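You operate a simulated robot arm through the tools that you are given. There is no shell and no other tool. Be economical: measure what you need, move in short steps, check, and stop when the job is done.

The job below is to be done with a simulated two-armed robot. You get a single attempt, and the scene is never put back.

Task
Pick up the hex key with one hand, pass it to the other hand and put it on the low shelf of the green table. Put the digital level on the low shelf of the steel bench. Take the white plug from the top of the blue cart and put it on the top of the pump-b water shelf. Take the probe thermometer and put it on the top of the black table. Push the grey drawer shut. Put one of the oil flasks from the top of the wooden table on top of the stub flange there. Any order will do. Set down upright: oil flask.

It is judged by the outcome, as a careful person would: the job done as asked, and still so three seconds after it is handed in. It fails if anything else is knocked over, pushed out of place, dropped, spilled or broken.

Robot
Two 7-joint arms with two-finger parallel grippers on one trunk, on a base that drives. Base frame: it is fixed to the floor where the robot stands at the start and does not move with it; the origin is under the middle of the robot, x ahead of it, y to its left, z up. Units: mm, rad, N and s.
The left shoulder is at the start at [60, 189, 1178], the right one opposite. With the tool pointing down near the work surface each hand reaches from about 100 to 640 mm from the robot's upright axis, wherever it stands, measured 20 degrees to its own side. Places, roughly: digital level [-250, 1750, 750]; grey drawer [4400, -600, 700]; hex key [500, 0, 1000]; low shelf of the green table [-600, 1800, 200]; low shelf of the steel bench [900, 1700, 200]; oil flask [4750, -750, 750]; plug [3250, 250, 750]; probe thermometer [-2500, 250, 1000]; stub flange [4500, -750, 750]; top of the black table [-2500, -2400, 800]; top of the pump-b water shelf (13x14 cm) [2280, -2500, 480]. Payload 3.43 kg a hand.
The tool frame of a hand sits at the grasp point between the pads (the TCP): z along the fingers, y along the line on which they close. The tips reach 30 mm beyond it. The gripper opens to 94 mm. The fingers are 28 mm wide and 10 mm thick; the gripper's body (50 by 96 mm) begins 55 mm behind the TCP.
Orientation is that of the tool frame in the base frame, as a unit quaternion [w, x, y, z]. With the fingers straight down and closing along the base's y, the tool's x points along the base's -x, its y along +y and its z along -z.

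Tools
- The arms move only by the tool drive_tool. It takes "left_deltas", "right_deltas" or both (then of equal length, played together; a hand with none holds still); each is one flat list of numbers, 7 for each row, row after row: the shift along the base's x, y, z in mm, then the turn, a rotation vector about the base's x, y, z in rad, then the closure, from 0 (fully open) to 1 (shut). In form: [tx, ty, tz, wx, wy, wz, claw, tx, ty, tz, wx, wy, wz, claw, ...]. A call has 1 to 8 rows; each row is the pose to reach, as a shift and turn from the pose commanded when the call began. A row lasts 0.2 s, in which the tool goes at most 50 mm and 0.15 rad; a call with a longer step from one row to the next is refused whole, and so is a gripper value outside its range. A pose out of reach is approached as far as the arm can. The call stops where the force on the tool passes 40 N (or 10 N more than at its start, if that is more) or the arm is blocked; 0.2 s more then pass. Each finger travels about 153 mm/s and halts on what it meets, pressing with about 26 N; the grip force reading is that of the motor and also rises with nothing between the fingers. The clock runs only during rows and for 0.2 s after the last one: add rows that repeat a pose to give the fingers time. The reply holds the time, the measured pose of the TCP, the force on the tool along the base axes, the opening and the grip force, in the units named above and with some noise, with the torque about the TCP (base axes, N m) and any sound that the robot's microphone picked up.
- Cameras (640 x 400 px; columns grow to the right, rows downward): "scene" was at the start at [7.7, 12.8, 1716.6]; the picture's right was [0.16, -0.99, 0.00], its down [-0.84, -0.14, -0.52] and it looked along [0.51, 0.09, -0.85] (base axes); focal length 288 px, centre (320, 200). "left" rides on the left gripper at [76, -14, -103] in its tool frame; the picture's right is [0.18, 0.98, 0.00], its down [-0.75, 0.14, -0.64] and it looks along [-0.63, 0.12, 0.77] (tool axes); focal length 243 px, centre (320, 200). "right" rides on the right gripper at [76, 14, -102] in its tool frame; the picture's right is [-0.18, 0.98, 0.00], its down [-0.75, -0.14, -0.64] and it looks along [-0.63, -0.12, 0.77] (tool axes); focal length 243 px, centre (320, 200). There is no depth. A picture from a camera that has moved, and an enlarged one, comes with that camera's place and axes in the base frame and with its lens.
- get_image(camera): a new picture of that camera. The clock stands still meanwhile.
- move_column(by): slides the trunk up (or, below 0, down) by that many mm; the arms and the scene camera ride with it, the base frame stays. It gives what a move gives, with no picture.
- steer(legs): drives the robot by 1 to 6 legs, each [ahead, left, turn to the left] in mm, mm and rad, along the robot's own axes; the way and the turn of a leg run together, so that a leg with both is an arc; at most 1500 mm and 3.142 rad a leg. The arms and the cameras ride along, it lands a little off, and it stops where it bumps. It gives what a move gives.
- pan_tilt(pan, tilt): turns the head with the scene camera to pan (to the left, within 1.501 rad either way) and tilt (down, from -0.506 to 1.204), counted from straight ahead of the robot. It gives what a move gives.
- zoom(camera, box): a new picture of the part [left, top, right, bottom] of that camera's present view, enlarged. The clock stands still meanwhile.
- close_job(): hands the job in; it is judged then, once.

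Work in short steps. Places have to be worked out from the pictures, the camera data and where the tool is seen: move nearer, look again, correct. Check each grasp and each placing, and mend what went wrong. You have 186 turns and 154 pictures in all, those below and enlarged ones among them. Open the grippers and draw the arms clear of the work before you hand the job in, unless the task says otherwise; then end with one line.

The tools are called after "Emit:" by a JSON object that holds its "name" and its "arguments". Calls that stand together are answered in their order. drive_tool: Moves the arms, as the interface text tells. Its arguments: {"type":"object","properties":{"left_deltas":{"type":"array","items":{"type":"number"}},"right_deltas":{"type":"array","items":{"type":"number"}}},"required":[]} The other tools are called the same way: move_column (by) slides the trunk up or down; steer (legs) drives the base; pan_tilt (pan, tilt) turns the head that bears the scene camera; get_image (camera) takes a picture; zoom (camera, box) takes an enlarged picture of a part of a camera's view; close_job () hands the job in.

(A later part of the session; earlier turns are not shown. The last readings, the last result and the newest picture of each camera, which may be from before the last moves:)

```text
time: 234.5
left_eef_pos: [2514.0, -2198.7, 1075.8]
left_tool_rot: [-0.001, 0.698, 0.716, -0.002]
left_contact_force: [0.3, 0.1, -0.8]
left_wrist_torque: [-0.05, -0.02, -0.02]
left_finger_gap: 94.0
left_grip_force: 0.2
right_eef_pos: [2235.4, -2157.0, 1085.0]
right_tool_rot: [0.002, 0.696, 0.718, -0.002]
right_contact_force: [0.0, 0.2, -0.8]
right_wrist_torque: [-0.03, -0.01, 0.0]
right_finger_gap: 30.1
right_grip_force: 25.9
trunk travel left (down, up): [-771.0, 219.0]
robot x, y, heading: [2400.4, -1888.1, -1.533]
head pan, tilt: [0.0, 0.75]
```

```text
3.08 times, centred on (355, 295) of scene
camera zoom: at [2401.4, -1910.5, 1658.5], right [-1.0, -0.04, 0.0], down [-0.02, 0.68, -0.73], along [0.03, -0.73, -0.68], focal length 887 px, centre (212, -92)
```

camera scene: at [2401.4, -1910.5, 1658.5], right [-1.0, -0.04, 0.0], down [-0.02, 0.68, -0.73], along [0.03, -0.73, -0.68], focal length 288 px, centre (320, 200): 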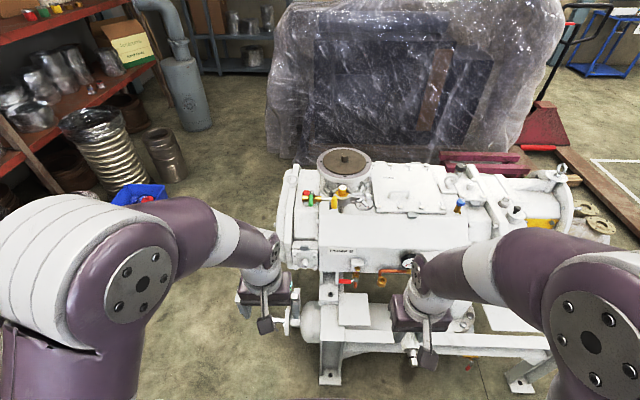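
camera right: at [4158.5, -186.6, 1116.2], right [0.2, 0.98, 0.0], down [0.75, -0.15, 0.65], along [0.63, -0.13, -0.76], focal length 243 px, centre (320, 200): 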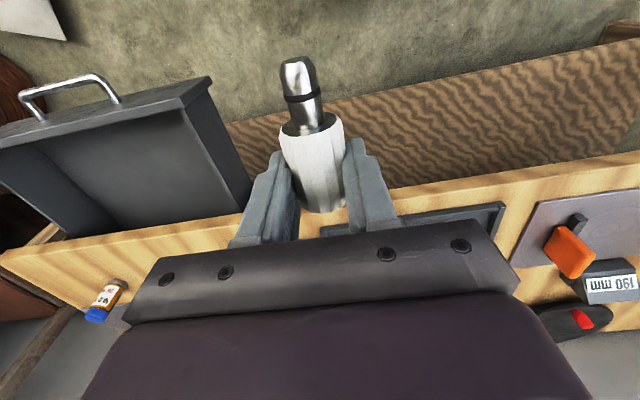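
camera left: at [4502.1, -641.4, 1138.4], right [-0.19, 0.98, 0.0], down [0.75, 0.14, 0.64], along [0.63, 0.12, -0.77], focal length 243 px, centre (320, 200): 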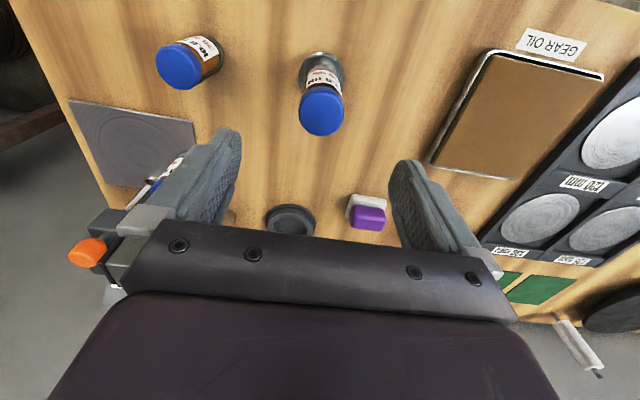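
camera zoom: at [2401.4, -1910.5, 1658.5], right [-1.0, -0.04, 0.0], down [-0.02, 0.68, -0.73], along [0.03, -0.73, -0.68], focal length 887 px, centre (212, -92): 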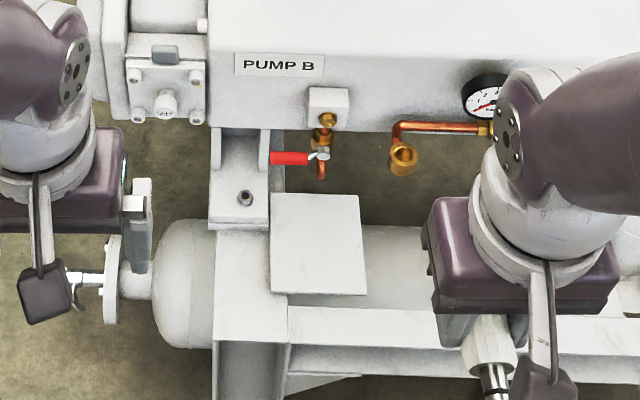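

The tap spout is above the rear of the plate (≈ (2285, −2538, 586)), so I will come in with the hand tilted forward 0.3 rad. First lower the trunk, square up and drive 110 ahead.

Emit:
{"name": "drive_tool", "arguments": {"left_deltas": [20, 25, 0, 0, 0, 0, 0, 40, 50, 0, 0, 0, 0, 0, 50, 60, 0, 0, 0, 0, 0], "right_deltas": [0, 0, 0, 0.1, 0, 0, 0.95, 0, 0, 0, 0.1, 0, 0, 0.95, 0, 0, 0, 0.1, 0, 0, 0.95]}}

Emit:
{"name": "move_column", "arguments": {"by": -400}}

Emit:
{"name": "steer", "arguments": {"legs": [[110, 0, -0.038]]}}

Emit:
{"name": "get_image", "arguments": {"camera": "right"}}

```text
time: 235.3
left_eef_pos: [2563.8, -2136.6, 1076.2]
left_tool_rot: [-0.002, 0.698, 0.716, -0.002]
left_contact_force: [-0.3, 0.6, -0.2]
left_wrist_torque: [-0.03, -0.02, 0.01]
left_finger_gap: 94.1
left_grip_force: 0.0
right_eef_pos: [2235.9, -2154.8, 1084.1]
right_tool_rot: [-0.032, 0.695, 0.718, 0.033]
right_contact_force: [0.2, -0.7, -1.6]
right_wrist_torque: [-0.06, 0.02, 0.04]
right_finger_gap: 30.0
right_grip_force: 26.6
trunk travel left (down, up): [-771.0, 219.0]
robot x, y, heading: [2401.4, -1888.6, -1.534]
head pan, tilt: [0.0, 0.75]
```

```text
time: 239.1
left_eef_pos: [2565.2, -2136.6, 675.4]
left_tool_rot: [-0.002, 0.698, 0.716, -0.001]
left_contact_force: [-0.5, -0.1, 0.9]
left_wrist_torque: [0.0, 0.01, 0.04]
left_finger_gap: 93.8
left_grip_force: 0.1
right_eef_pos: [2235.5, -2155.4, 684.8]
right_tool_rot: [-0.032, 0.695, 0.717, 0.033]
right_contact_force: [0.4, -0.3, -2.2]
right_wrist_torque: [-0.04, 0.01, 0.0]
right_finger_gap: 29.9
right_grip_force: 25.5
trunk travel left (down, up): [-371.0, 619.0]
robot x, y, heading: [2402.3, -1889.3, -1.535]
head pan, tilt: [0.0, 0.75]
```

```text
time: 240.3
left_eef_pos: [2555.0, -2252.9, 675.8]
left_tool_rot: [-0.002, 0.711, 0.703, -0.001]
left_contact_force: [1.1, 0.2, -0.1]
left_wrist_torque: [0.01, 0.0, 0.04]
left_finger_gap: 94.1
left_grip_force: 0.0
right_eef_pos: [2228.5, -2258.6, 683.9]
right_tool_rot: [-0.032, 0.708, 0.705, 0.035]
right_contact_force: [0.2, 0.2, -1.7]
right_wrist_torque: [-0.02, 0.01, 0.0]
right_finger_gap: 30.2
right_grip_force: 25.7
trunk travel left (down, up): [-371.0, 619.0]
robot x, y, heading: [2400.4, -1996.9, -1.568]
head pan, tilt: [0.0, 0.75]
```

```text
46 pictures are left
camera right: at [2241.4, -2191.6, 793.7], right [0.98, -0.19, -0.01], down [-0.15, -0.81, 0.57], along [-0.12, -0.56, -0.82], focal length 243 px, centre (320, 200)
```

right: 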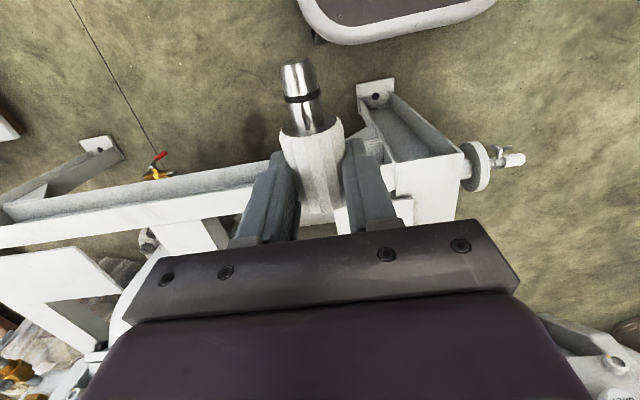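

The tilt sign was opposite for this heading; I correct (−0.4) and move in front of the plate at z ≈ 610.

Emit:
{"name": "drive_tool", "arguments": {"right_deltas": [12, -25, -15, -0.1, 0, 0, 0.95, 24, -50, -30, -0.2, 0, 0, 0.95, 36, -75, -45, -0.3, 0, 0, 0.95, 48, -105, -60, -0.4, 0, 0, 0.95, 57, -135, -70, -0.4, 0, 0, 0.95, 57, -135, -70, -0.4, 0, 0, 0.95]}}

Emit:
{"name": "get_image", "arguments": {"camera": "right"}}

Emit:
{"name": "zoom", "arguments": {"camera": "scene", "box": [250, 200, 450, 380]}}

```text
time: 241.7
left_eef_pos: [2556.8, -2250.9, 676.2]
left_tool_rot: [-0.001, 0.711, 0.703, -0.002]
left_contact_force: [1.0, 0.6, 0.0]
left_wrist_torque: [-0.01, -0.01, -0.03]
left_finger_gap: 94.0
left_grip_force: 0.0
right_eef_pos: [2283.9, -2394.1, 613.6]
right_tool_rot: [0.11, 0.7, 0.698, -0.105]
right_contact_force: [0.0, 0.0, -0.3]
right_wrist_torque: [0.0, -0.02, -0.02]
right_finger_gap: 30.4
right_grip_force: 25.4
trunk travel left (down, up): [-371.0, 619.0]
robot x, y, heading: [2402.7, -1999.2, -1.569]
head pan, tilt: [0.0, 0.75]
```

```text
45 pictures are left
camera right: at [2298.6, -2290.0, 688.7], right [0.98, -0.18, 0.06], down [-0.15, -0.52, 0.84], along [-0.12, -0.83, -0.54], focal length 243 px, centre (320, 200)
```

right: 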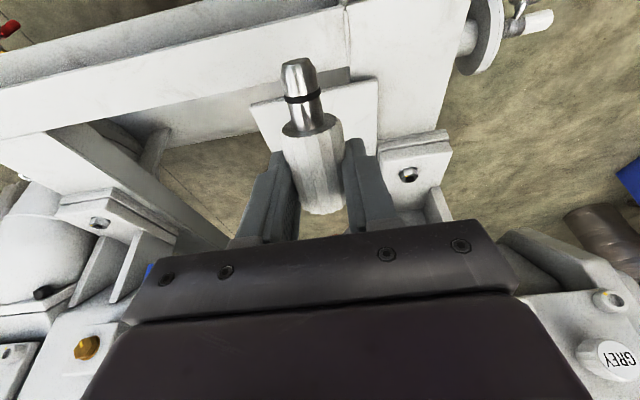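

```text
2.22 times, centred on (350, 290) of scene
camera zoom: at [2402.3, -2019.4, 1258.4], right [-1.0, 0.0, 0.0], down [0.0, 0.68, -0.73], along [0.0, -0.73, -0.68], focal length 640 px, centre (253, 0)
```

zoom: 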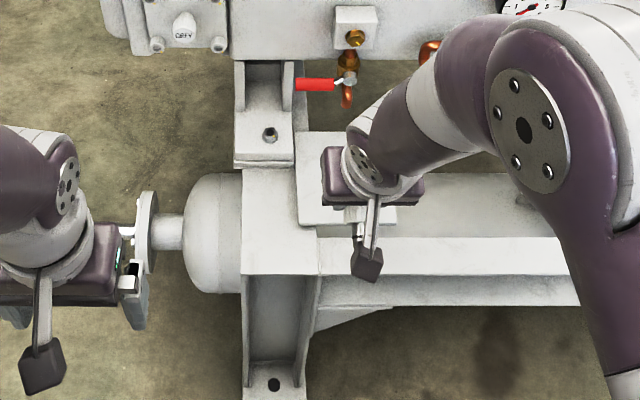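

Plate centre ≈ (2281, −2500). I advance to y −2490 and lower slowly to contact.

Emit:
{"name": "drive_tool", "arguments": {"right_deltas": [-1, -38, -25, 0, 0, 0, 0.95, -1, -72, -50, 0, 0, 0, 0.95, -1, -96, -72, 0, 0, 0, 0.95, -1, -96, -79, 0, 0, 0, 0.95, -1, -96, -84, 0, 0, 0, 0.95, -1, -96, -89, 0, 0, 0, 0.95, -1, -96, -93, 0, 0, 0, 0.95, -1, -96, -97, 0, 0, 0, 0.95]}}

Emit:
{"name": "get_image", "arguments": {"camera": "right"}}

```text
time: 243.5
left_eef_pos: [2557.4, -2250.2, 676.5]
left_tool_rot: [-0.002, 0.711, 0.703, -0.001]
left_contact_force: [-0.3, -0.7, -0.3]
left_wrist_torque: [0.02, -0.04, -0.05]
left_finger_gap: 94.1
left_grip_force: 0.0
right_eef_pos: [2283.0, -2489.4, 518.4]
right_tool_rot: [0.111, 0.701, 0.697, -0.107]
right_contact_force: [0.2, -0.1, -1.1]
right_wrist_torque: [-0.05, 0.02, 0.0]
right_finger_gap: 30.5
right_grip_force: 26.1
trunk travel left (down, up): [-371.0, 619.0]
robot x, y, heading: [2400.7, -1999.0, -1.571]
head pan, tilt: [0.0, 0.75]
```

```text
43 pictures are left
camera right: at [2297.0, -2385.0, 592.9], right [0.98, -0.18, 0.06], down [-0.15, -0.52, 0.84], along [-0.12, -0.83, -0.54], focal length 243 px, centre (320, 200)
```

right: 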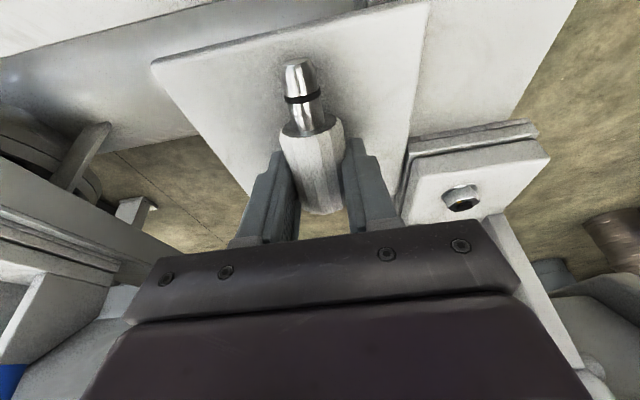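

Above the plate, no contact yet. I continue down in small steps.

Emit:
{"name": "drive_tool", "arguments": {"right_deltas": [0, -4, -3, 0, 0, 0, 0.95, 0, -6, -6, 0, 0, 0, 0.95, 0, -6, -9, 0, 0, 0, 0.95, 0, -6, -12, 0, 0, 0, 0.95, 0, -6, -15, 0, 0, 0, 0.95, 0, -6, -18, 0, 0, 0, 0.95, 0, -6, -21, 0, 0, 0, 0.95]}}

```text
time: 244.8
left_eef_pos: [2556.5, -2250.6, 675.6]
left_tool_rot: [-0.001, 0.711, 0.703, -0.002]
left_contact_force: [-1.0, -0.4, 0.8]
left_wrist_torque: [0.01, 0.01, -0.02]
left_finger_gap: 93.9
left_grip_force: 0.1
right_eef_pos: [2283.1, -2499.2, 507.4]
right_tool_rot: [0.116, 0.7, 0.696, -0.112]
right_contact_force: [-1.1, 1.1, 18.4]
right_wrist_torque: [0.41, 0.12, 0.02]
right_finger_gap: 30.3
right_grip_force: 25.9
trunk travel left (down, up): [-371.0, 619.0]
robot x, y, heading: [2403.7, -1995.7, -1.569]
head pan, tilt: [0.0, 0.75]
stopped in row 6 (right hand): the force on the tool passed its limit at 45 N (the readings are from after the stop); the commanded pose is now the measured one
```

Contact with the plate. I open the fingers gently and look before withdrawing.

Emit:
{"name": "drive_tool", "arguments": {"right_deltas": [0, 0, 1, 0, 0, 0, 0.6, 0, 0, 2, 0, 0, 0, 0.5, 0, 0, 2, 0, 0, 0, 0.35, 0, 0, 2, 0, 0, 0, 0.3]}}

Emit:
{"name": "get_image", "arguments": {"camera": "right"}}

```text
time: 245.8
left_eef_pos: [2557.6, -2250.9, 677.4]
left_tool_rot: [-0.001, 0.711, 0.703, -0.002]
left_contact_force: [0.1, -0.1, -0.8]
left_wrist_torque: [0.0, 0.02, 0.0]
left_finger_gap: 94.1
left_grip_force: 0.2
right_eef_pos: [2284.2, -2496.6, 507.5]
right_tool_rot: [0.113, 0.7, 0.697, -0.11]
right_contact_force: [13.4, 5.0, 15.9]
right_wrist_torque: [0.25, 0.1, -0.25]
right_finger_gap: 57.8
right_grip_force: 0.0
trunk travel left (down, up): [-371.0, 619.0]
robot x, y, heading: [2400.6, -2000.0, -1.577]
head pan, tilt: [0.0, 0.75]
```

```text
42 pictures are left
camera right: at [2298.8, -2391.2, 581.8], right [0.98, -0.18, 0.06], down [-0.15, -0.52, 0.84], along [-0.12, -0.84, -0.53], focal length 243 px, centre (320, 200)
```

right: 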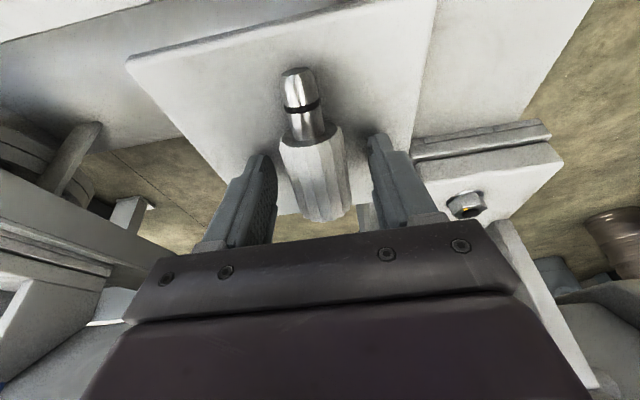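

The plug rests on the plate. I lift off and withdraw, then verify.

Emit:
{"name": "drive_tool", "arguments": {"right_deltas": [0, 1, 5, 0, 0, 0, 0.3, 0, 6, 20, 0, 0, 0, 0.25, 0, 16, 50, 0, 0, 0, 0.2, 0, 35, 80, 0, 0, 0, 0.1, 0, 60, 110, 0, 0, 0, 0, 0, 95, 130, 0, 0, 0, 0, 0, 130, 130, 0, 0, 0, 0]}}

Emit:
{"name": "get_image", "arguments": {"camera": "right"}}

```text
time: 247.4
left_eef_pos: [2555.7, -2251.7, 675.4]
left_tool_rot: [-0.002, 0.711, 0.703, -0.002]
left_contact_force: [0.1, 0.0, -1.0]
left_wrist_torque: [0.02, 0.05, -0.05]
left_finger_gap: 94.0
left_grip_force: 0.1
right_eef_pos: [2284.3, -2366.9, 638.7]
right_tool_rot: [0.113, 0.701, 0.696, -0.109]
right_contact_force: [-0.4, 0.9, -0.2]
right_wrist_torque: [0.02, 0.0, -0.02]
right_finger_gap: 94.0
right_grip_force: 0.2
trunk travel left (down, up): [-371.0, 619.0]
robot x, y, heading: [2401.6, -1999.2, -1.573]
head pan, tilt: [0.0, 0.75]
```

```text
41 pictures are left
camera right: at [2298.5, -2261.6, 713.0], right [0.98, -0.18, 0.06], down [-0.15, -0.52, 0.84], along [-0.12, -0.84, -0.53], focal length 243 px, centre (320, 200)
```

right: 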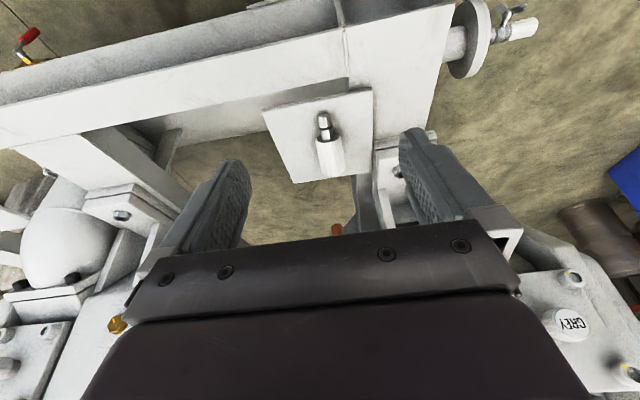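

Plug is safely on the plate. Next is the thermometer far to the west; I raise the trunk, straighten the right hand, back off, and look west.

Emit:
{"name": "drive_tool", "arguments": {"right_deltas": [0, 30, 10, 0.1, 0, 0, 0, 0, 60, 20, 0.2, 0, 0, 0, 0, 90, 30, 0.31, 0, 0, 0, 0, 90, 30, 0.31, 0, 0, 0]}}

Emit:
{"name": "move_column", "arguments": {"by": 380}}

Emit:
{"name": "pan_tilt", "arguments": {"pan": -1.4, "tilt": 0.4}}

Emit:
{"name": "get_image", "arguments": {"camera": "scene"}}

```text
time: 248.4
left_eef_pos: [2556.9, -2251.7, 676.4]
left_tool_rot: [-0.002, 0.711, 0.703, -0.002]
left_contact_force: [-0.3, 0.8, 0.6]
left_wrist_torque: [-0.03, 0.0, -0.04]
left_finger_gap: 94.2
left_grip_force: 0.0
right_eef_pos: [2284.6, -2275.9, 668.9]
right_tool_rot: [0.004, 0.709, 0.705, -0.001]
right_contact_force: [0.4, 0.4, 0.5]
right_wrist_torque: [0.02, 0.0, -0.01]
right_finger_gap: 94.0
right_grip_force: 0.1
trunk travel left (down, up): [-371.0, 619.0]
robot x, y, heading: [2399.6, -1996.5, -1.569]
head pan, tilt: [0.0, 0.75]
```

```text
time: 252.1
left_eef_pos: [2557.1, -2251.5, 1055.8]
left_tool_rot: [-0.001, 0.711, 0.703, -0.001]
left_contact_force: [0.5, -1.6, -0.9]
left_wrist_torque: [0.0, -0.01, 0.01]
left_finger_gap: 93.9
left_grip_force: 0.1
right_eef_pos: [2284.0, -2276.3, 1049.0]
right_tool_rot: [0.006, 0.709, 0.705, 0.0]
right_contact_force: [-0.7, 0.0, 0.6]
right_wrist_torque: [-0.01, 0.05, 0.04]
right_finger_gap: 94.1
right_grip_force: 0.0
trunk travel left (down, up): [-751.0, 239.0]
robot x, y, heading: [2399.9, -1999.7, -1.569]
head pan, tilt: [0.0, 0.75]
```

```text
time: 253.6
left_eef_pos: [2556.0, -2251.9, 1057.3]
left_tool_rot: [-0.001, 0.711, 0.703, 0.0]
left_contact_force: [0.7, -0.4, 0.0]
left_wrist_torque: [0.02, -0.01, 0.01]
left_finger_gap: 94.1
left_grip_force: 0.1
right_eef_pos: [2284.3, -2276.1, 1049.7]
right_tool_rot: [0.005, 0.709, 0.705, -0.001]
right_contact_force: [0.1, 0.8, -0.6]
right_wrist_torque: [-0.01, 0.0, 0.01]
right_finger_gap: 94.0
right_grip_force: 0.0
trunk travel left (down, up): [-751.0, 239.0]
robot x, y, heading: [2402.7, -1998.2, -1.575]
head pan, tilt: [-1.4, 0.4]
```

```text
40 pictures are left
camera scene: at [2311.2, -1952.2, 1669.5], right [-0.17, 0.99, 0.0], down [0.38, 0.07, -0.92], along [-0.91, -0.16, -0.39], focal length 288 px, centre (320, 200)
```

scene: 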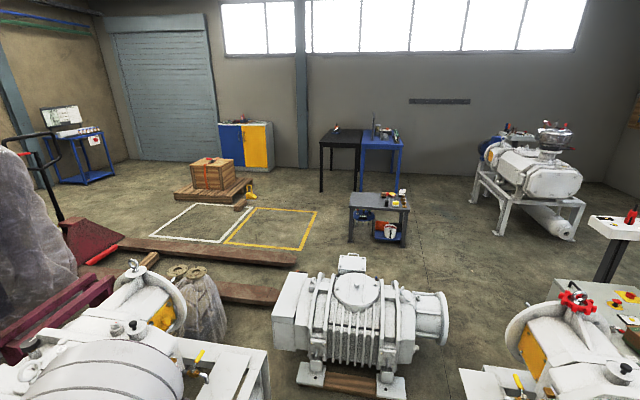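

No passage west here; I will return by the known northern corridor. I zoom toward the thermometer area before leaving.

Emit:
{"name": "zoom", "arguments": {"camera": "scene", "box": [300, 90, 600, 260]}}

```text
2.13 times, centred on (450, 175) of scene
camera zoom: at [2311.2, -1952.2, 1669.5], right [-0.17, 0.99, 0.0], down [0.38, 0.07, -0.92], along [-0.91, -0.16, -0.39], focal length 615 px, centre (43, 253)
```

zoom: 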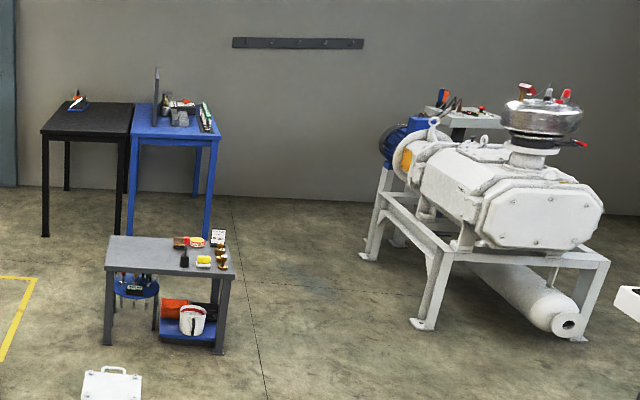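

I retrace the route: northeast past the cart, into the aisle.

Emit:
{"name": "steer", "arguments": {"legs": [[-60, 0, 0], [0, 0, 2.44], [1290, 0, 0]]}}

```text
time: 266.4
left_eef_pos: [3216.3, -646.4, 1055.4]
left_tool_rot: [0.0, -0.438, 0.899, -0.001]
left_contact_force: [-0.1, 0.3, -0.2]
left_wrist_torque: [0.0, 0.04, -0.03]
left_finger_gap: 94.0
left_grip_force: 0.2
right_eef_pos: [3448.3, -791.7, 1049.1]
right_tool_rot: [0.002, -0.44, 0.898, 0.004]
right_contact_force: [0.6, -0.2, 0.1]
right_wrist_torque: [0.01, -0.01, -0.03]
right_finger_gap: 94.0
right_grip_force: 0.0
trunk travel left (down, up): [-751.0, 239.0]
robot x, y, heading: [3184.9, -939.8, 0.919]
head pan, tilt: [-1.4, 0.4]
```

Emit:
{"name": "steer", "arguments": {"legs": [[705, -298, 0], [0, 0, 0.65], [800, 0, 0]]}}

```text
time: 276.2
left_eef_pos: [3754.9, 509.4, 1056.0]
left_tool_rot: [0.001, -0.687, 0.726, -0.001]
left_contact_force: [0.2, -0.5, -0.5]
left_wrist_torque: [0.04, -0.02, 0.01]
left_finger_gap: 94.3
left_grip_force: 0.0
right_eef_pos: [4026.9, 521.7, 1049.7]
right_tool_rot: [0.002, -0.69, 0.724, 0.005]
right_contact_force: [-0.3, 0.2, -0.4]
right_wrist_torque: [-0.01, 0.03, 0.0]
right_finger_gap: 93.9
right_grip_force: 0.0
trunk travel left (down, up): [-751.0, 239.0]
robot x, y, heading: [3897.0, 248.3, 1.528]
head pan, tilt: [-1.4, 0.4]
```

Emit:
{"name": "steer", "arguments": {"legs": [[720, 60, 0], [0, 0, 1.61], [1400, 0, 0]]}}

```text
time: 290.5
left_eef_pos: [2254.3, 821.5, 1054.4]
left_tool_rot: [-0.002, 1.0, -0.001, 0.0]
left_contact_force: [0.5, -0.1, 0.4]
left_wrist_torque: [0.04, 0.01, 0.01]
left_finger_gap: 94.2
left_grip_force: 0.0
right_eef_pos: [2225.1, 1093.6, 1050.1]
right_tool_rot: [0.003, 1.0, 0.003, -0.003]
right_contact_force: [-0.6, -0.6, -0.4]
right_wrist_torque: [0.02, -0.02, 0.02]
right_finger_gap: 94.0
right_grip_force: 0.0
trunk travel left (down, up): [-751.0, 239.0]
robot x, y, heading: [2504.4, 979.6, -3.129]
head pan, tilt: [-1.4, 0.4]
```

Emit:
{"name": "steer", "arguments": {"legs": [[1400, 60, 0], [1450, 0, 0]]}}

Emit:
{"name": "pan_tilt", "arguments": {"pan": 0.15, "tilt": 0.5}}

Emit:
{"name": "get_image", "arguments": {"camera": "scene"}}

```text
time: 304.3
left_eef_pos: [-593.8, 595.9, 1055.4]
left_tool_rot: [-0.001, 1.0, 0.031, -0.001]
left_contact_force: [0.6, -0.1, 0.1]
left_wrist_torque: [-0.01, 0.02, 0.02]
left_finger_gap: 94.0
left_grip_force: 0.1
right_eef_pos: [-638.1, 866.2, 1048.7]
right_tool_rot: [0.003, 0.999, 0.034, -0.003]
right_contact_force: [0.3, 0.3, 0.5]
right_wrist_torque: [-0.02, -0.01, -0.02]
right_finger_gap: 93.7
right_grip_force: 0.1
trunk travel left (down, up): [-751.0, 239.0]
robot x, y, heading: [-354.5, 769.7, -3.073]
head pan, tilt: [-1.4, 0.4]
```

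```text
time: 306.0
left_eef_pos: [-593.8, 596.3, 1056.1]
left_tool_rot: [-0.001, 1.0, 0.03, 0.0]
left_contact_force: [0.2, -0.4, -0.1]
left_wrist_torque: [0.04, 0.02, 0.02]
left_finger_gap: 94.2
left_grip_force: 0.0
right_eef_pos: [-638.7, 865.5, 1048.4]
right_tool_rot: [0.003, 0.999, 0.034, -0.004]
right_contact_force: [-0.8, 0.4, -0.5]
right_wrist_torque: [0.0, -0.01, 0.0]
right_finger_gap: 94.0
right_grip_force: 0.0
trunk travel left (down, up): [-751.0, 239.0]
robot x, y, heading: [-345.9, 768.3, -3.071]
head pan, tilt: [0.15, 0.499]
```

```text
38 pictures are left
camera scene: at [-380.7, 754.7, 1660.4], right [-0.22, 0.98, 0.0], down [0.47, 0.1, -0.88], along [-0.86, -0.19, -0.48], focal length 288 px, centre (320, 200)
```

scene: 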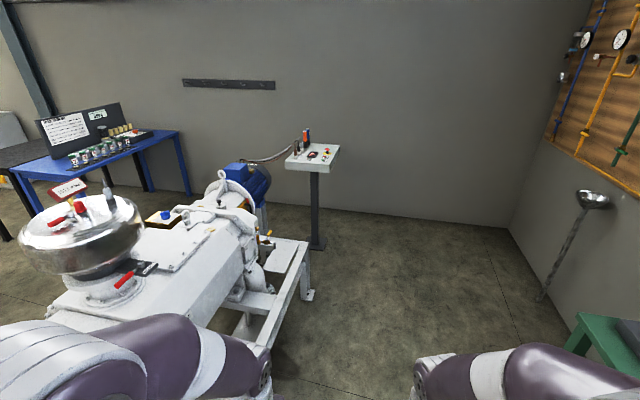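

A pedestal with the instruments stands ahead. I zoom on it.

Emit:
{"name": "zoom", "arguments": {"camera": "scene", "box": [260, 115, 360, 185]}}

```text
5.71 times, centred on (310, 150) of scene
camera zoom: at [-380.7, 754.7, 1660.4], right [-0.22, 0.98, 0.0], down [0.47, 0.1, -0.88], along [-0.86, -0.19, -0.48], focal length 1647 px, centre (377, 486)
```

zoom: 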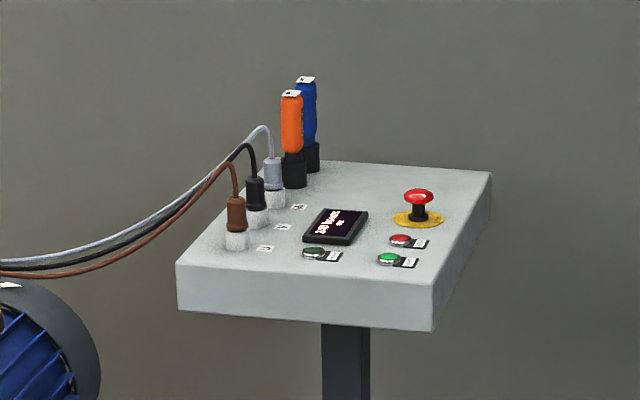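

Orange and blue probes stand in sockets on the pedestal (base ≈ (−2487, 243)). I drive to stand north of it and face −y.

Emit:
{"name": "steer", "arguments": {"legs": [[1035, -85, 0], [1035, -85, 0], [0, 0, 1.5]]}}

Emit:
{"name": "pan_tilt", "arguments": {"pan": 0, "tilt": 0.75}}

Emit:
{"name": "get_image", "arguments": {"camera": "scene"}}

```text
time: 319.9
left_eef_pos: [-2264.9, 573.5, 1057.1]
left_tool_rot: [-0.001, 0.713, 0.701, -0.001]
left_contact_force: [0.8, -0.2, 1.1]
left_wrist_torque: [-0.01, 0.0, 0.02]
left_finger_gap: 94.1
left_grip_force: 0.0
right_eef_pos: [-2536.3, 550.3, 1049.3]
right_tool_rot: [0.004, 0.711, 0.703, -0.001]
right_contact_force: [-0.6, -0.9, 0.5]
right_wrist_torque: [-0.01, -0.01, 0.03]
right_finger_gap: 94.2
right_grip_force: 0.0
trunk travel left (down, up): [-751.0, 239.0]
robot x, y, heading: [-2416.6, 825.7, -1.577]
head pan, tilt: [0.15, 0.499]
```

```text
time: 320.7
left_eef_pos: [-2264.3, 573.8, 1057.4]
left_tool_rot: [-0.001, 0.713, 0.701, -0.001]
left_contact_force: [1.0, -0.4, 0.1]
left_wrist_torque: [0.03, 0.0, -0.02]
left_finger_gap: 94.0
left_grip_force: 0.1
right_eef_pos: [-2536.9, 550.4, 1050.2]
right_tool_rot: [0.004, 0.711, 0.704, -0.001]
right_contact_force: [-0.2, 0.2, 1.0]
right_wrist_torque: [-0.01, 0.0, -0.01]
right_finger_gap: 93.9
right_grip_force: 0.1
trunk travel left (down, up): [-751.0, 239.0]
robot x, y, heading: [-2416.8, 828.1, -1.569]
head pan, tilt: [0.0, 0.75]
```

```text
36 pictures are left
camera scene: at [-2417.3, 806.9, 1638.5], right [-1.0, 0.01, 0.0], down [0.0, 0.68, -0.73], along [0.0, -0.73, -0.68], focal length 288 px, centre (320, 200)
```

scene: 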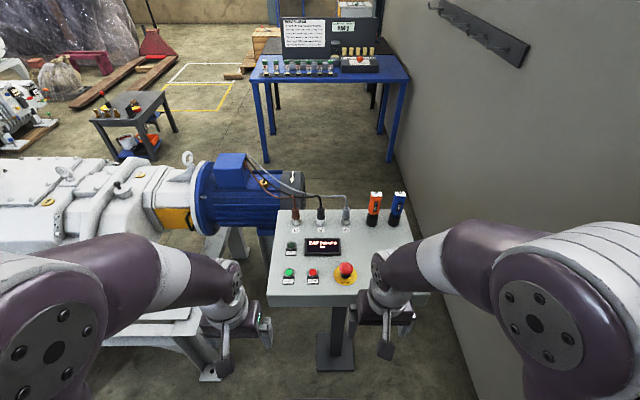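

I zoom to read the probe labels.

Emit:
{"name": "zoom", "arguments": {"camera": "scene", "box": [345, 180, 425, 250]}}

```text
5.71 times, centred on (385, 215) of scene
camera zoom: at [-2417.3, 806.9, 1638.5], right [-1.0, 0.01, 0.0], down [0.0, 0.68, -0.73], along [0.0, -0.73, -0.68], focal length 1647 px, centre (-51, 114)
```

zoom: 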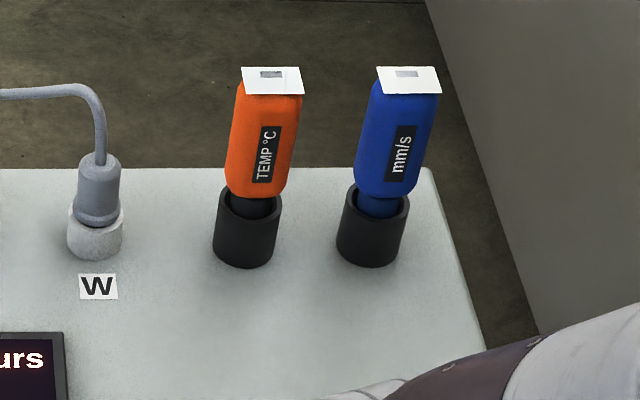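

Orange "TEMP °C" is the probe thermometer, ≈ (−2593, 154), top ≈ z 1050; blue one stands 72 mm beside it. I raise the trunk, close in 150, and bring the right hand above it.

Emit:
{"name": "move_column", "arguments": {"by": 220}}

Emit:
{"name": "steer", "arguments": {"legs": [[150, 0, 0]]}}

Emit:
{"name": "drive_tool", "arguments": {"right_deltas": [-10, -40, 0, 0, 0, 0, 0, -20, -80, -10, 0, 0, 0, 0, -30, -120, -20, 0, 0, 0, 0, -40, -160, -30, 0, 0, 0, 0, -50, -200, -40, 0, 0, 0, 0, -55, -230, -40, 0, 0, 0, 0, -55, -230, -40, 0, 0, 0, 0]}}

Emit:
{"name": "get_image", "arguments": {"camera": "right"}}

```text
time: 323.0
left_eef_pos: [-2263.8, 574.2, 1276.0]
left_tool_rot: [-0.001, 0.713, 0.701, -0.002]
left_contact_force: [0.4, -0.7, 0.2]
left_wrist_torque: [-0.01, 0.0, 0.0]
left_finger_gap: 94.0
left_grip_force: 0.1
right_eef_pos: [-2535.8, 550.6, 1268.3]
right_tool_rot: [0.004, 0.711, 0.703, -0.001]
right_contact_force: [-0.3, 1.1, -0.4]
right_wrist_torque: [-0.01, 0.0, 0.0]
right_finger_gap: 94.1
right_grip_force: 0.1
trunk travel left (down, up): [-971.0, 19.0]
robot x, y, heading: [-2418.8, 830.9, -1.574]
head pan, tilt: [0.0, 0.75]
```

```text
time: 324.4
left_eef_pos: [-2264.3, 427.1, 1276.7]
left_tool_rot: [-0.001, 0.713, 0.701, -0.002]
left_contact_force: [0.5, -0.4, -1.0]
left_wrist_torque: [-0.02, -0.02, 0.03]
left_finger_gap: 93.8
left_grip_force: 0.1
right_eef_pos: [-2537.8, 402.8, 1270.1]
right_tool_rot: [0.004, 0.711, 0.704, -0.002]
right_contact_force: [0.2, 1.7, -0.2]
right_wrist_torque: [-0.01, 0.01, 0.01]
right_finger_gap: 94.1
right_grip_force: 0.1
trunk travel left (down, up): [-971.0, 19.0]
robot x, y, heading: [-2417.5, 679.2, -1.576]
head pan, tilt: [0.0, 0.75]
```

```text
time: 326.0
left_eef_pos: [-2265.3, 424.8, 1277.3]
left_tool_rot: [-0.001, 0.714, 0.7, -0.001]
left_contact_force: [0.2, 0.1, -0.8]
left_wrist_torque: [0.0, 0.03, -0.01]
left_finger_gap: 94.2
left_grip_force: 0.2
right_eef_pos: [-2593.0, 168.6, 1230.1]
right_tool_rot: [0.004, 0.711, 0.703, -0.001]
right_contact_force: [0.0, 0.2, -0.3]
right_wrist_torque: [-0.02, -0.02, 0.0]
right_finger_gap: 93.8
right_grip_force: 0.0
trunk travel left (down, up): [-971.0, 19.0]
robot x, y, heading: [-2417.4, 682.6, -1.574]
head pan, tilt: [0.0, 0.75]
```

```text
34 pictures are left
camera right: at [-2578.6, 246.4, 1333.1], right [0.98, -0.19, 0.01], down [-0.15, -0.75, 0.65], along [-0.12, -0.64, -0.76], focal length 243 px, centre (320, 200)
```

right: 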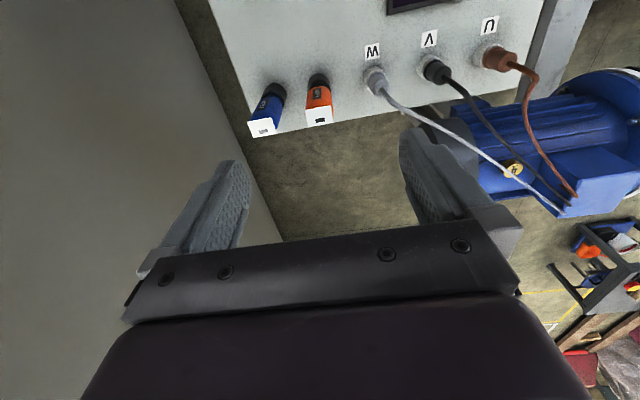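

I refine: probe ≈ (−2597, ~148), top around z 1060–1080. I part-close to 62 mm and lower to TCP z ≈ 1130 for a closer look.

Emit:
{"name": "drive_tool", "arguments": {"right_deltas": [-2, -5, -30, 0, 0, 0, 0.2, -4, -12, -65, 0, 0, 0, 0.34, -4, -18, -98, 0, 0, 0, 0.34, -4, -18, -98, 0, 0, 0, 0.34]}}

Emit:
{"name": "get_image", "arguments": {"camera": "right"}}

```text
time: 327.0
left_eef_pos: [-2265.4, 423.6, 1276.7]
left_tool_rot: [-0.001, 0.713, 0.701, -0.001]
left_contact_force: [0.1, -0.5, -0.7]
left_wrist_torque: [-0.03, -0.01, -0.01]
left_finger_gap: 94.2
left_grip_force: 0.1
right_eef_pos: [-2593.8, 151.3, 1129.5]
right_tool_rot: [0.005, 0.711, 0.703, 0.0]
right_contact_force: [0.3, 0.2, -0.7]
right_wrist_torque: [-0.01, 0.0, 0.0]
right_finger_gap: 62.1
right_grip_force: 0.0
trunk travel left (down, up): [-971.0, 19.0]
robot x, y, heading: [-2418.2, 674.7, -1.575]
head pan, tilt: [0.0, 0.75]
```

```text
33 pictures are left
camera right: at [-2580.7, 229.7, 1231.6], right [0.98, -0.19, 0.01], down [-0.15, -0.75, 0.65], along [-0.12, -0.63, -0.76], focal length 243 px, centre (320, 200)
```

right: 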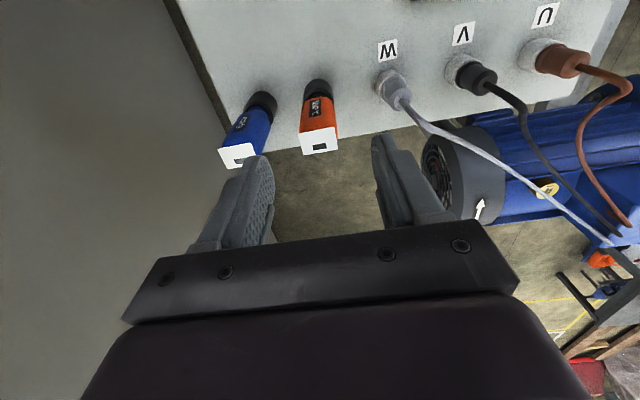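

By apparent size the probe top is ≈ (−2597, 138, 1046). I descend half way and look again.

Emit:
{"name": "drive_tool", "arguments": {"right_deltas": [-3, -12, -25, 0, 0, 0, 0.34, -3, -12, -45, 0, 0, 0, 0.34, -3, -12, -45, 0, 0, 0, 0.34]}}

Emit:
{"name": "get_image", "arguments": {"camera": "right"}}

Emit:
{"name": "zoom", "arguments": {"camera": "scene", "box": [340, 150, 440, 260]}}

```text
time: 327.8
left_eef_pos: [-2265.6, 425.6, 1276.9]
left_tool_rot: [-0.002, 0.713, 0.701, -0.001]
left_contact_force: [0.0, 0.4, -0.6]
left_wrist_torque: [0.01, 0.02, -0.01]
left_finger_gap: 94.1
left_grip_force: 0.0
right_eef_pos: [-2597.2, 140.0, 1084.3]
right_tool_rot: [0.004, 0.711, 0.703, 0.0]
right_contact_force: [-0.5, 1.3, 0.6]
right_wrist_torque: [-0.01, 0.01, -0.01]
right_finger_gap: 61.9
right_grip_force: 0.1
trunk travel left (down, up): [-971.0, 19.0]
robot x, y, heading: [-2416.4, 679.8, -1.578]
head pan, tilt: [0.0, 0.75]
```

```text
32 pictures are left
camera right: at [-2583.7, 218.7, 1186.6], right [0.98, -0.19, 0.01], down [-0.15, -0.75, 0.65], along [-0.12, -0.64, -0.76], focal length 243 px, centre (320, 200)
```

right: 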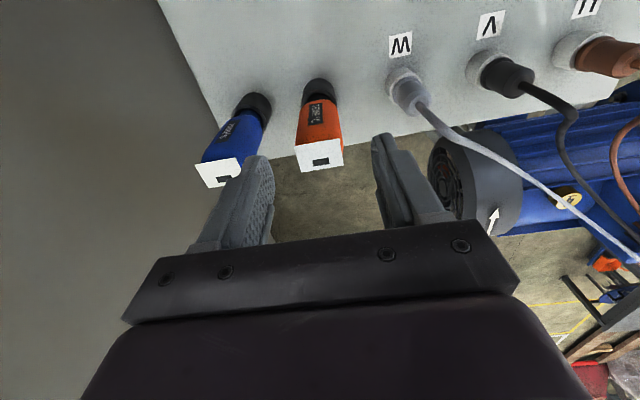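

```text
3.64 times, centred on (390, 205) of scene
camera zoom: at [-2418.1, 658.1, 1858.4], right [-1.0, 0.01, 0.0], down [0.0, 0.68, -0.73], along [-0.01, -0.73, -0.68], focal length 1048 px, centre (66, 182)
```

zoom: 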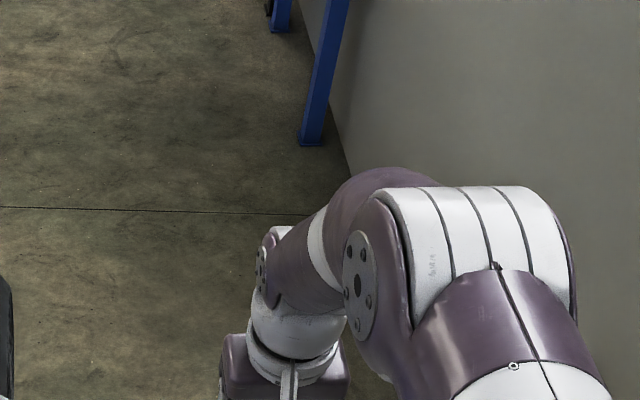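

The top plate sits right at the fingertip axis: aligned at (−2597, 140, ≈1048). I descend 72 mm and close.

Emit:
{"name": "drive_tool", "arguments": {"right_deltas": [0, 0, -20, 0, 0, 0, 0.34, 0, 0, -45, 0, 0, 0, 0.34, 0, 0, -70, 0, 0, 0, 0.34, 0, 0, -70, 0, 0, 0, 0.34]}}

Emit:
{"name": "get_image", "arguments": {"camera": "right"}}

```text
time: 328.8
left_eef_pos: [-2264.4, 424.5, 1275.0]
left_tool_rot: [-0.001, 0.714, 0.7, -0.001]
left_contact_force: [-1.1, 0.5, -0.2]
left_wrist_torque: [-0.03, 0.0, 0.0]
left_finger_gap: 94.1
left_grip_force: 0.2
right_eef_pos: [-2599.8, 139.7, 1014.2]
right_tool_rot: [0.004, 0.711, 0.704, 0.0]
right_contact_force: [0.1, 0.5, -1.0]
right_wrist_torque: [-0.01, 0.0, 0.01]
right_finger_gap: 61.8
right_grip_force: 0.1
trunk travel left (down, up): [-971.0, 19.0]
robot x, y, heading: [-2418.8, 678.4, -1.581]
head pan, tilt: [0.0, 0.75]
```

```text
30 pictures are left
camera right: at [-2585.1, 217.4, 1117.2], right [0.98, -0.19, 0.01], down [-0.15, -0.75, 0.65], along [-0.12, -0.63, -0.76], focal length 243 px, centre (320, 200)
```

right: 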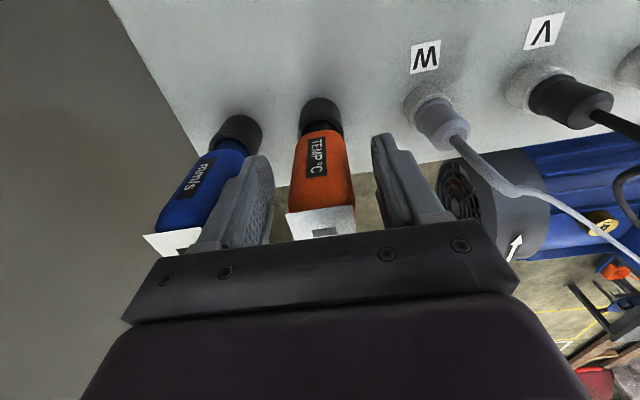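

Fingers straddle the orange body. I close and check the grip.

Emit:
{"name": "drive_tool", "arguments": {"right_deltas": [0, 0, 0, 0, 0, 0, 0.5, 0, 0, 0, 0, 0, 0, 0.7, 0, 0, 0, 0, 0, 0, 0.9, 0, 0, 0, 0, 0, 0, 0.9]}}

Emit:
{"name": "drive_tool", "arguments": {"right_deltas": [0, 0, 15, 0, 0, 0, 0.9, 0, 0, 40, 0, 0, 0, 0.9, 0, 0, 75, 0, 0, 0, 0.9, 0, 0, 110, 0, 0, 0, 0.9, 0, 0, 145, 0, 0, 0, 0.9, 0, 0, 180, 0, 0, 0, 0.9, 0, 0, 200, 0, 0, 0, 0.9]}}

Emit:
{"name": "get_image", "arguments": {"camera": "right"}}

```text
time: 329.8
left_eef_pos: [-2265.5, 424.0, 1276.9]
left_tool_rot: [-0.002, 0.713, 0.701, -0.001]
left_contact_force: [-0.2, -1.2, 0.5]
left_wrist_torque: [-0.02, 0.02, 0.0]
left_finger_gap: 93.7
left_grip_force: 0.1
right_eef_pos: [-2599.2, 139.6, 1015.3]
right_tool_rot: [0.004, 0.711, 0.703, -0.001]
right_contact_force: [-0.6, 1.1, 0.3]
right_wrist_torque: [0.04, 0.11, -0.02]
right_finger_gap: 39.8
right_grip_force: 25.9
trunk travel left (down, up): [-971.0, 19.0]
robot x, y, heading: [-2415.1, 676.4, -1.576]
head pan, tilt: [0.0, 0.75]
```

```text
time: 331.4
left_eef_pos: [-2265.3, 424.6, 1276.5]
left_tool_rot: [-0.001, 0.713, 0.701, -0.002]
left_contact_force: [-0.3, -0.7, 0.5]
left_wrist_torque: [0.0, 0.02, 0.0]
left_finger_gap: 93.8
left_grip_force: 0.0
right_eef_pos: [-2601.1, 140.3, 1215.4]
right_tool_rot: [0.003, 0.711, 0.703, 0.001]
right_contact_force: [0.1, 0.9, -1.0]
right_wrist_torque: [0.04, -0.02, -0.01]
right_finger_gap: 39.7
right_grip_force: 26.1
trunk travel left (down, up): [-971.0, 19.0]
robot x, y, heading: [-2419.7, 679.8, -1.576]
head pan, tilt: [0.0, 0.75]
```

```text
29 pictures are left
camera right: at [-2586.4, 217.8, 1316.6], right [0.98, -0.19, 0.01], down [-0.15, -0.75, 0.65], along [-0.12, -0.63, -0.76], focal length 243 px, centre (320, 200)
```

right: 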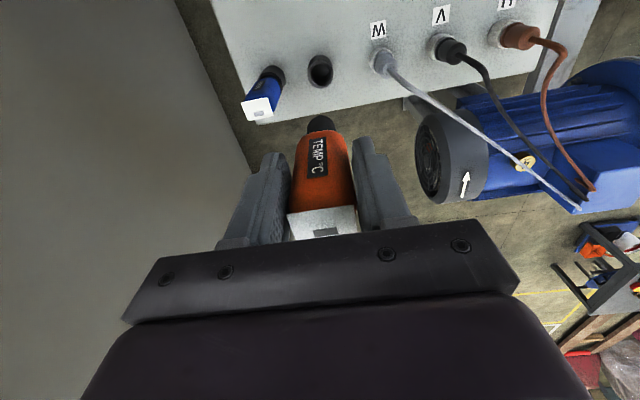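

The thermometer is out of its holder. I draw the hand in, back off, and head around the pump: east, then south.

Emit:
{"name": "drive_tool", "arguments": {"right_deltas": [10, 40, 0, 0, 0, 0, 0.9, 20, 80, 0, 0, 0, 0, 0.9, 30, 120, 0, 0, 0, 0, 0.9, 40, 160, 0, 0, 0, 0, 0.9, 45, 200, 0, 0, 0, 0, 0.9, 45, 230, 0, 0, 0, 0, 0.9]}}

Emit:
{"name": "steer", "arguments": {"legs": [[-150, 0, 0], [0, 0, 1.575], [1040, 0, 0]]}}

```text
time: 332.8
left_eef_pos: [-2266.2, 424.3, 1276.8]
left_tool_rot: [-0.001, 0.713, 0.701, -0.002]
left_contact_force: [0.3, 0.4, -0.1]
left_wrist_torque: [-0.03, 0.01, 0.02]
left_finger_gap: 93.8
left_grip_force: 0.1
right_eef_pos: [-2552.5, 370.5, 1213.9]
right_tool_rot: [0.004, 0.711, 0.703, -0.001]
right_contact_force: [-0.5, -0.1, -1.1]
right_wrist_torque: [0.01, -0.01, -0.01]
right_finger_gap: 39.7
right_grip_force: 26.8
trunk travel left (down, up): [-971.0, 19.0]
robot x, y, heading: [-2418.2, 674.5, -1.578]
head pan, tilt: [0.0, 0.75]
```

```text
time: 342.9
left_eef_pos: [-1136.0, 983.3, 1276.3]
left_tool_rot: [0.0, 0.001, 1.0, -0.002]
left_contact_force: [-0.3, -0.4, -0.8]
left_wrist_torque: [0.02, 0.0, 0.02]
left_finger_gap: 93.8
left_grip_force: 0.1
right_eef_pos: [-1077.1, 697.9, 1214.1]
right_tool_rot: [0.004, -0.002, 1.0, 0.003]
right_contact_force: [0.4, 0.8, -0.7]
right_wrist_torque: [-0.02, 0.01, 0.02]
right_finger_gap: 39.7
right_grip_force: 26.0
trunk travel left (down, up): [-971.0, 19.0]
robot x, y, heading: [-1387.3, 826.0, 0.009]
head pan, tilt: [0.0, 0.75]
```

Emit:
{"name": "steer", "arguments": {"legs": [[1070, -10, 0], [0, 0, -1.58], [900, 0, 0], [880, 0, 0]]}}

Emit:
{"name": "pan_tilt", "arguments": {"pan": -0.9, "tilt": 0.5}}

Emit:
{"name": "get_image", "arguments": {"camera": "scene"}}

```text
time: 360.9
left_eef_pos: [-87.8, -1218.6, 1276.8]
left_tool_rot: [-0.001, 0.702, 0.713, -0.001]
left_contact_force: [0.0, 0.1, -0.4]
left_wrist_torque: [-0.01, -0.01, -0.01]
left_finger_gap: 93.8
left_grip_force: 0.1
right_eef_pos: [-373.5, -1282.2, 1213.1]
right_tool_rot: [0.004, 0.699, 0.715, 0.0]
right_contact_force: [0.5, -0.3, -0.8]
right_wrist_torque: [-0.02, 0.0, 0.04]
right_finger_gap: 39.7
right_grip_force: 26.0
trunk travel left (down, up): [-971.0, 19.0]
robot x, y, heading: [-251.2, -973.0, -1.544]
head pan, tilt: [0.0, 0.75]
```

```text
time: 362.1
left_eef_pos: [-88.0, -1219.4, 1275.9]
left_tool_rot: [-0.001, 0.702, 0.712, -0.002]
left_contact_force: [0.1, -0.4, -0.2]
left_wrist_torque: [-0.01, 0.0, -0.01]
left_finger_gap: 94.1
left_grip_force: 0.1
right_eef_pos: [-373.7, -1284.8, 1212.5]
right_tool_rot: [0.004, 0.699, 0.715, 0.0]
right_contact_force: [-0.7, 0.3, -1.5]
right_wrist_torque: [0.0, 0.03, 0.02]
right_finger_gap: 39.3
right_grip_force: 25.9
trunk travel left (down, up): [-971.0, 19.0]
robot x, y, heading: [-246.6, -970.7, -1.544]
head pan, tilt: [-0.901, 0.499]
```

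```text
28 pictures are left
camera scene: at [-320.5, -966.7, 1880.4], right [-0.64, 0.77, 0.0], down [0.37, 0.31, -0.88], along [-0.67, -0.56, -0.48], focal length 288 px, centre (320, 200)
```

scene: 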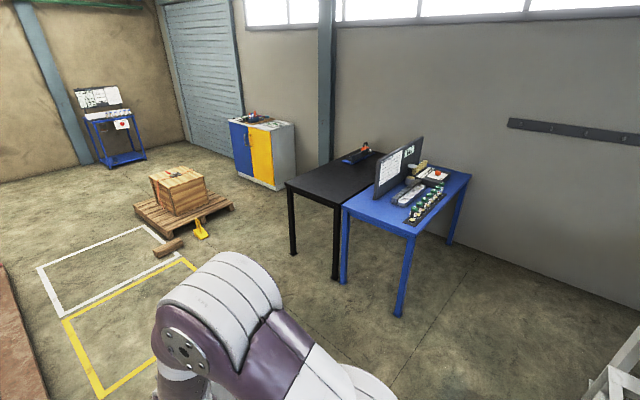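

The black table's front edge is at x ≈ −1890, y −2660…−2080, with free space in front. I turn west, drive along y ≈ −975, then slide left to face it.

Emit:
{"name": "steer", "arguments": {"legs": [[0, 0, -1.598], [1150, 0, 0], [0, 690, 0], [0, 690, 0]]}}

Emit:
{"name": "pan_tilt", "arguments": {"pan": 0, "tilt": 0.75}}

Emit:
{"name": "get_image", "arguments": {"camera": "scene"}}

```text
time: 378.6
left_eef_pos: [-1676.5, -2433.6, 1275.8]
left_tool_rot: [-0.002, 1.0, -0.023, 0.0]
left_contact_force: [0.3, 0.7, -0.5]
left_wrist_torque: [-0.03, -0.03, -0.04]
left_finger_gap: 94.2
left_grip_force: 0.0
right_eef_pos: [-1723.1, -2144.4, 1212.0]
right_tool_rot: [0.004, 1.0, -0.019, -0.002]
right_contact_force: [-0.7, -0.6, -0.8]
right_wrist_torque: [-0.03, 0.0, 0.0]
right_finger_gap: 39.6
right_grip_force: 25.6
trunk travel left (down, up): [-971.0, 19.0]
robot x, y, heading: [-1417.8, -2288.6, 3.103]
head pan, tilt: [-0.901, 0.499]
```

```text
time: 379.8
left_eef_pos: [-1676.8, -2433.7, 1276.7]
left_tool_rot: [-0.001, 1.0, -0.023, 0.0]
left_contact_force: [1.0, -0.5, 0.1]
left_wrist_torque: [-0.03, -0.01, -0.02]
left_finger_gap: 94.1
left_grip_force: 0.1
right_eef_pos: [-1723.0, -2144.8, 1213.2]
right_tool_rot: [0.003, 1.0, -0.02, -0.002]
right_contact_force: [-0.2, 0.4, -1.6]
right_wrist_torque: [0.01, -0.04, 0.02]
right_finger_gap: 39.4
right_grip_force: 25.8
trunk travel left (down, up): [-971.0, 19.0]
robot x, y, heading: [-1416.1, -2286.8, 3.104]
head pan, tilt: [0.0, 0.75]
```

```text
27 pictures are left
camera scene: at [-1439.6, -2286.0, 1858.4], right [0.04, 1.0, 0.0], down [0.68, -0.03, -0.73], along [-0.73, 0.03, -0.68], focal length 288 px, centre (320, 200)
```

scene: 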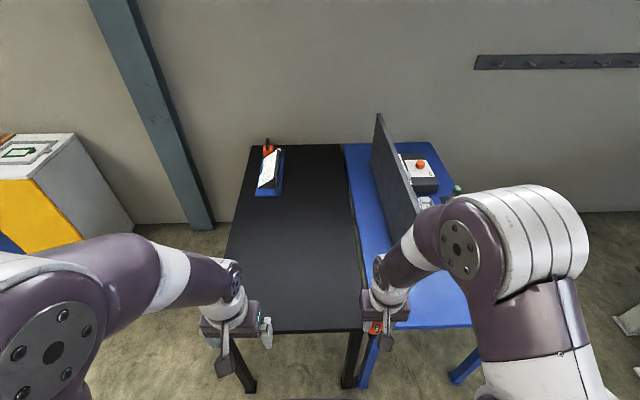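

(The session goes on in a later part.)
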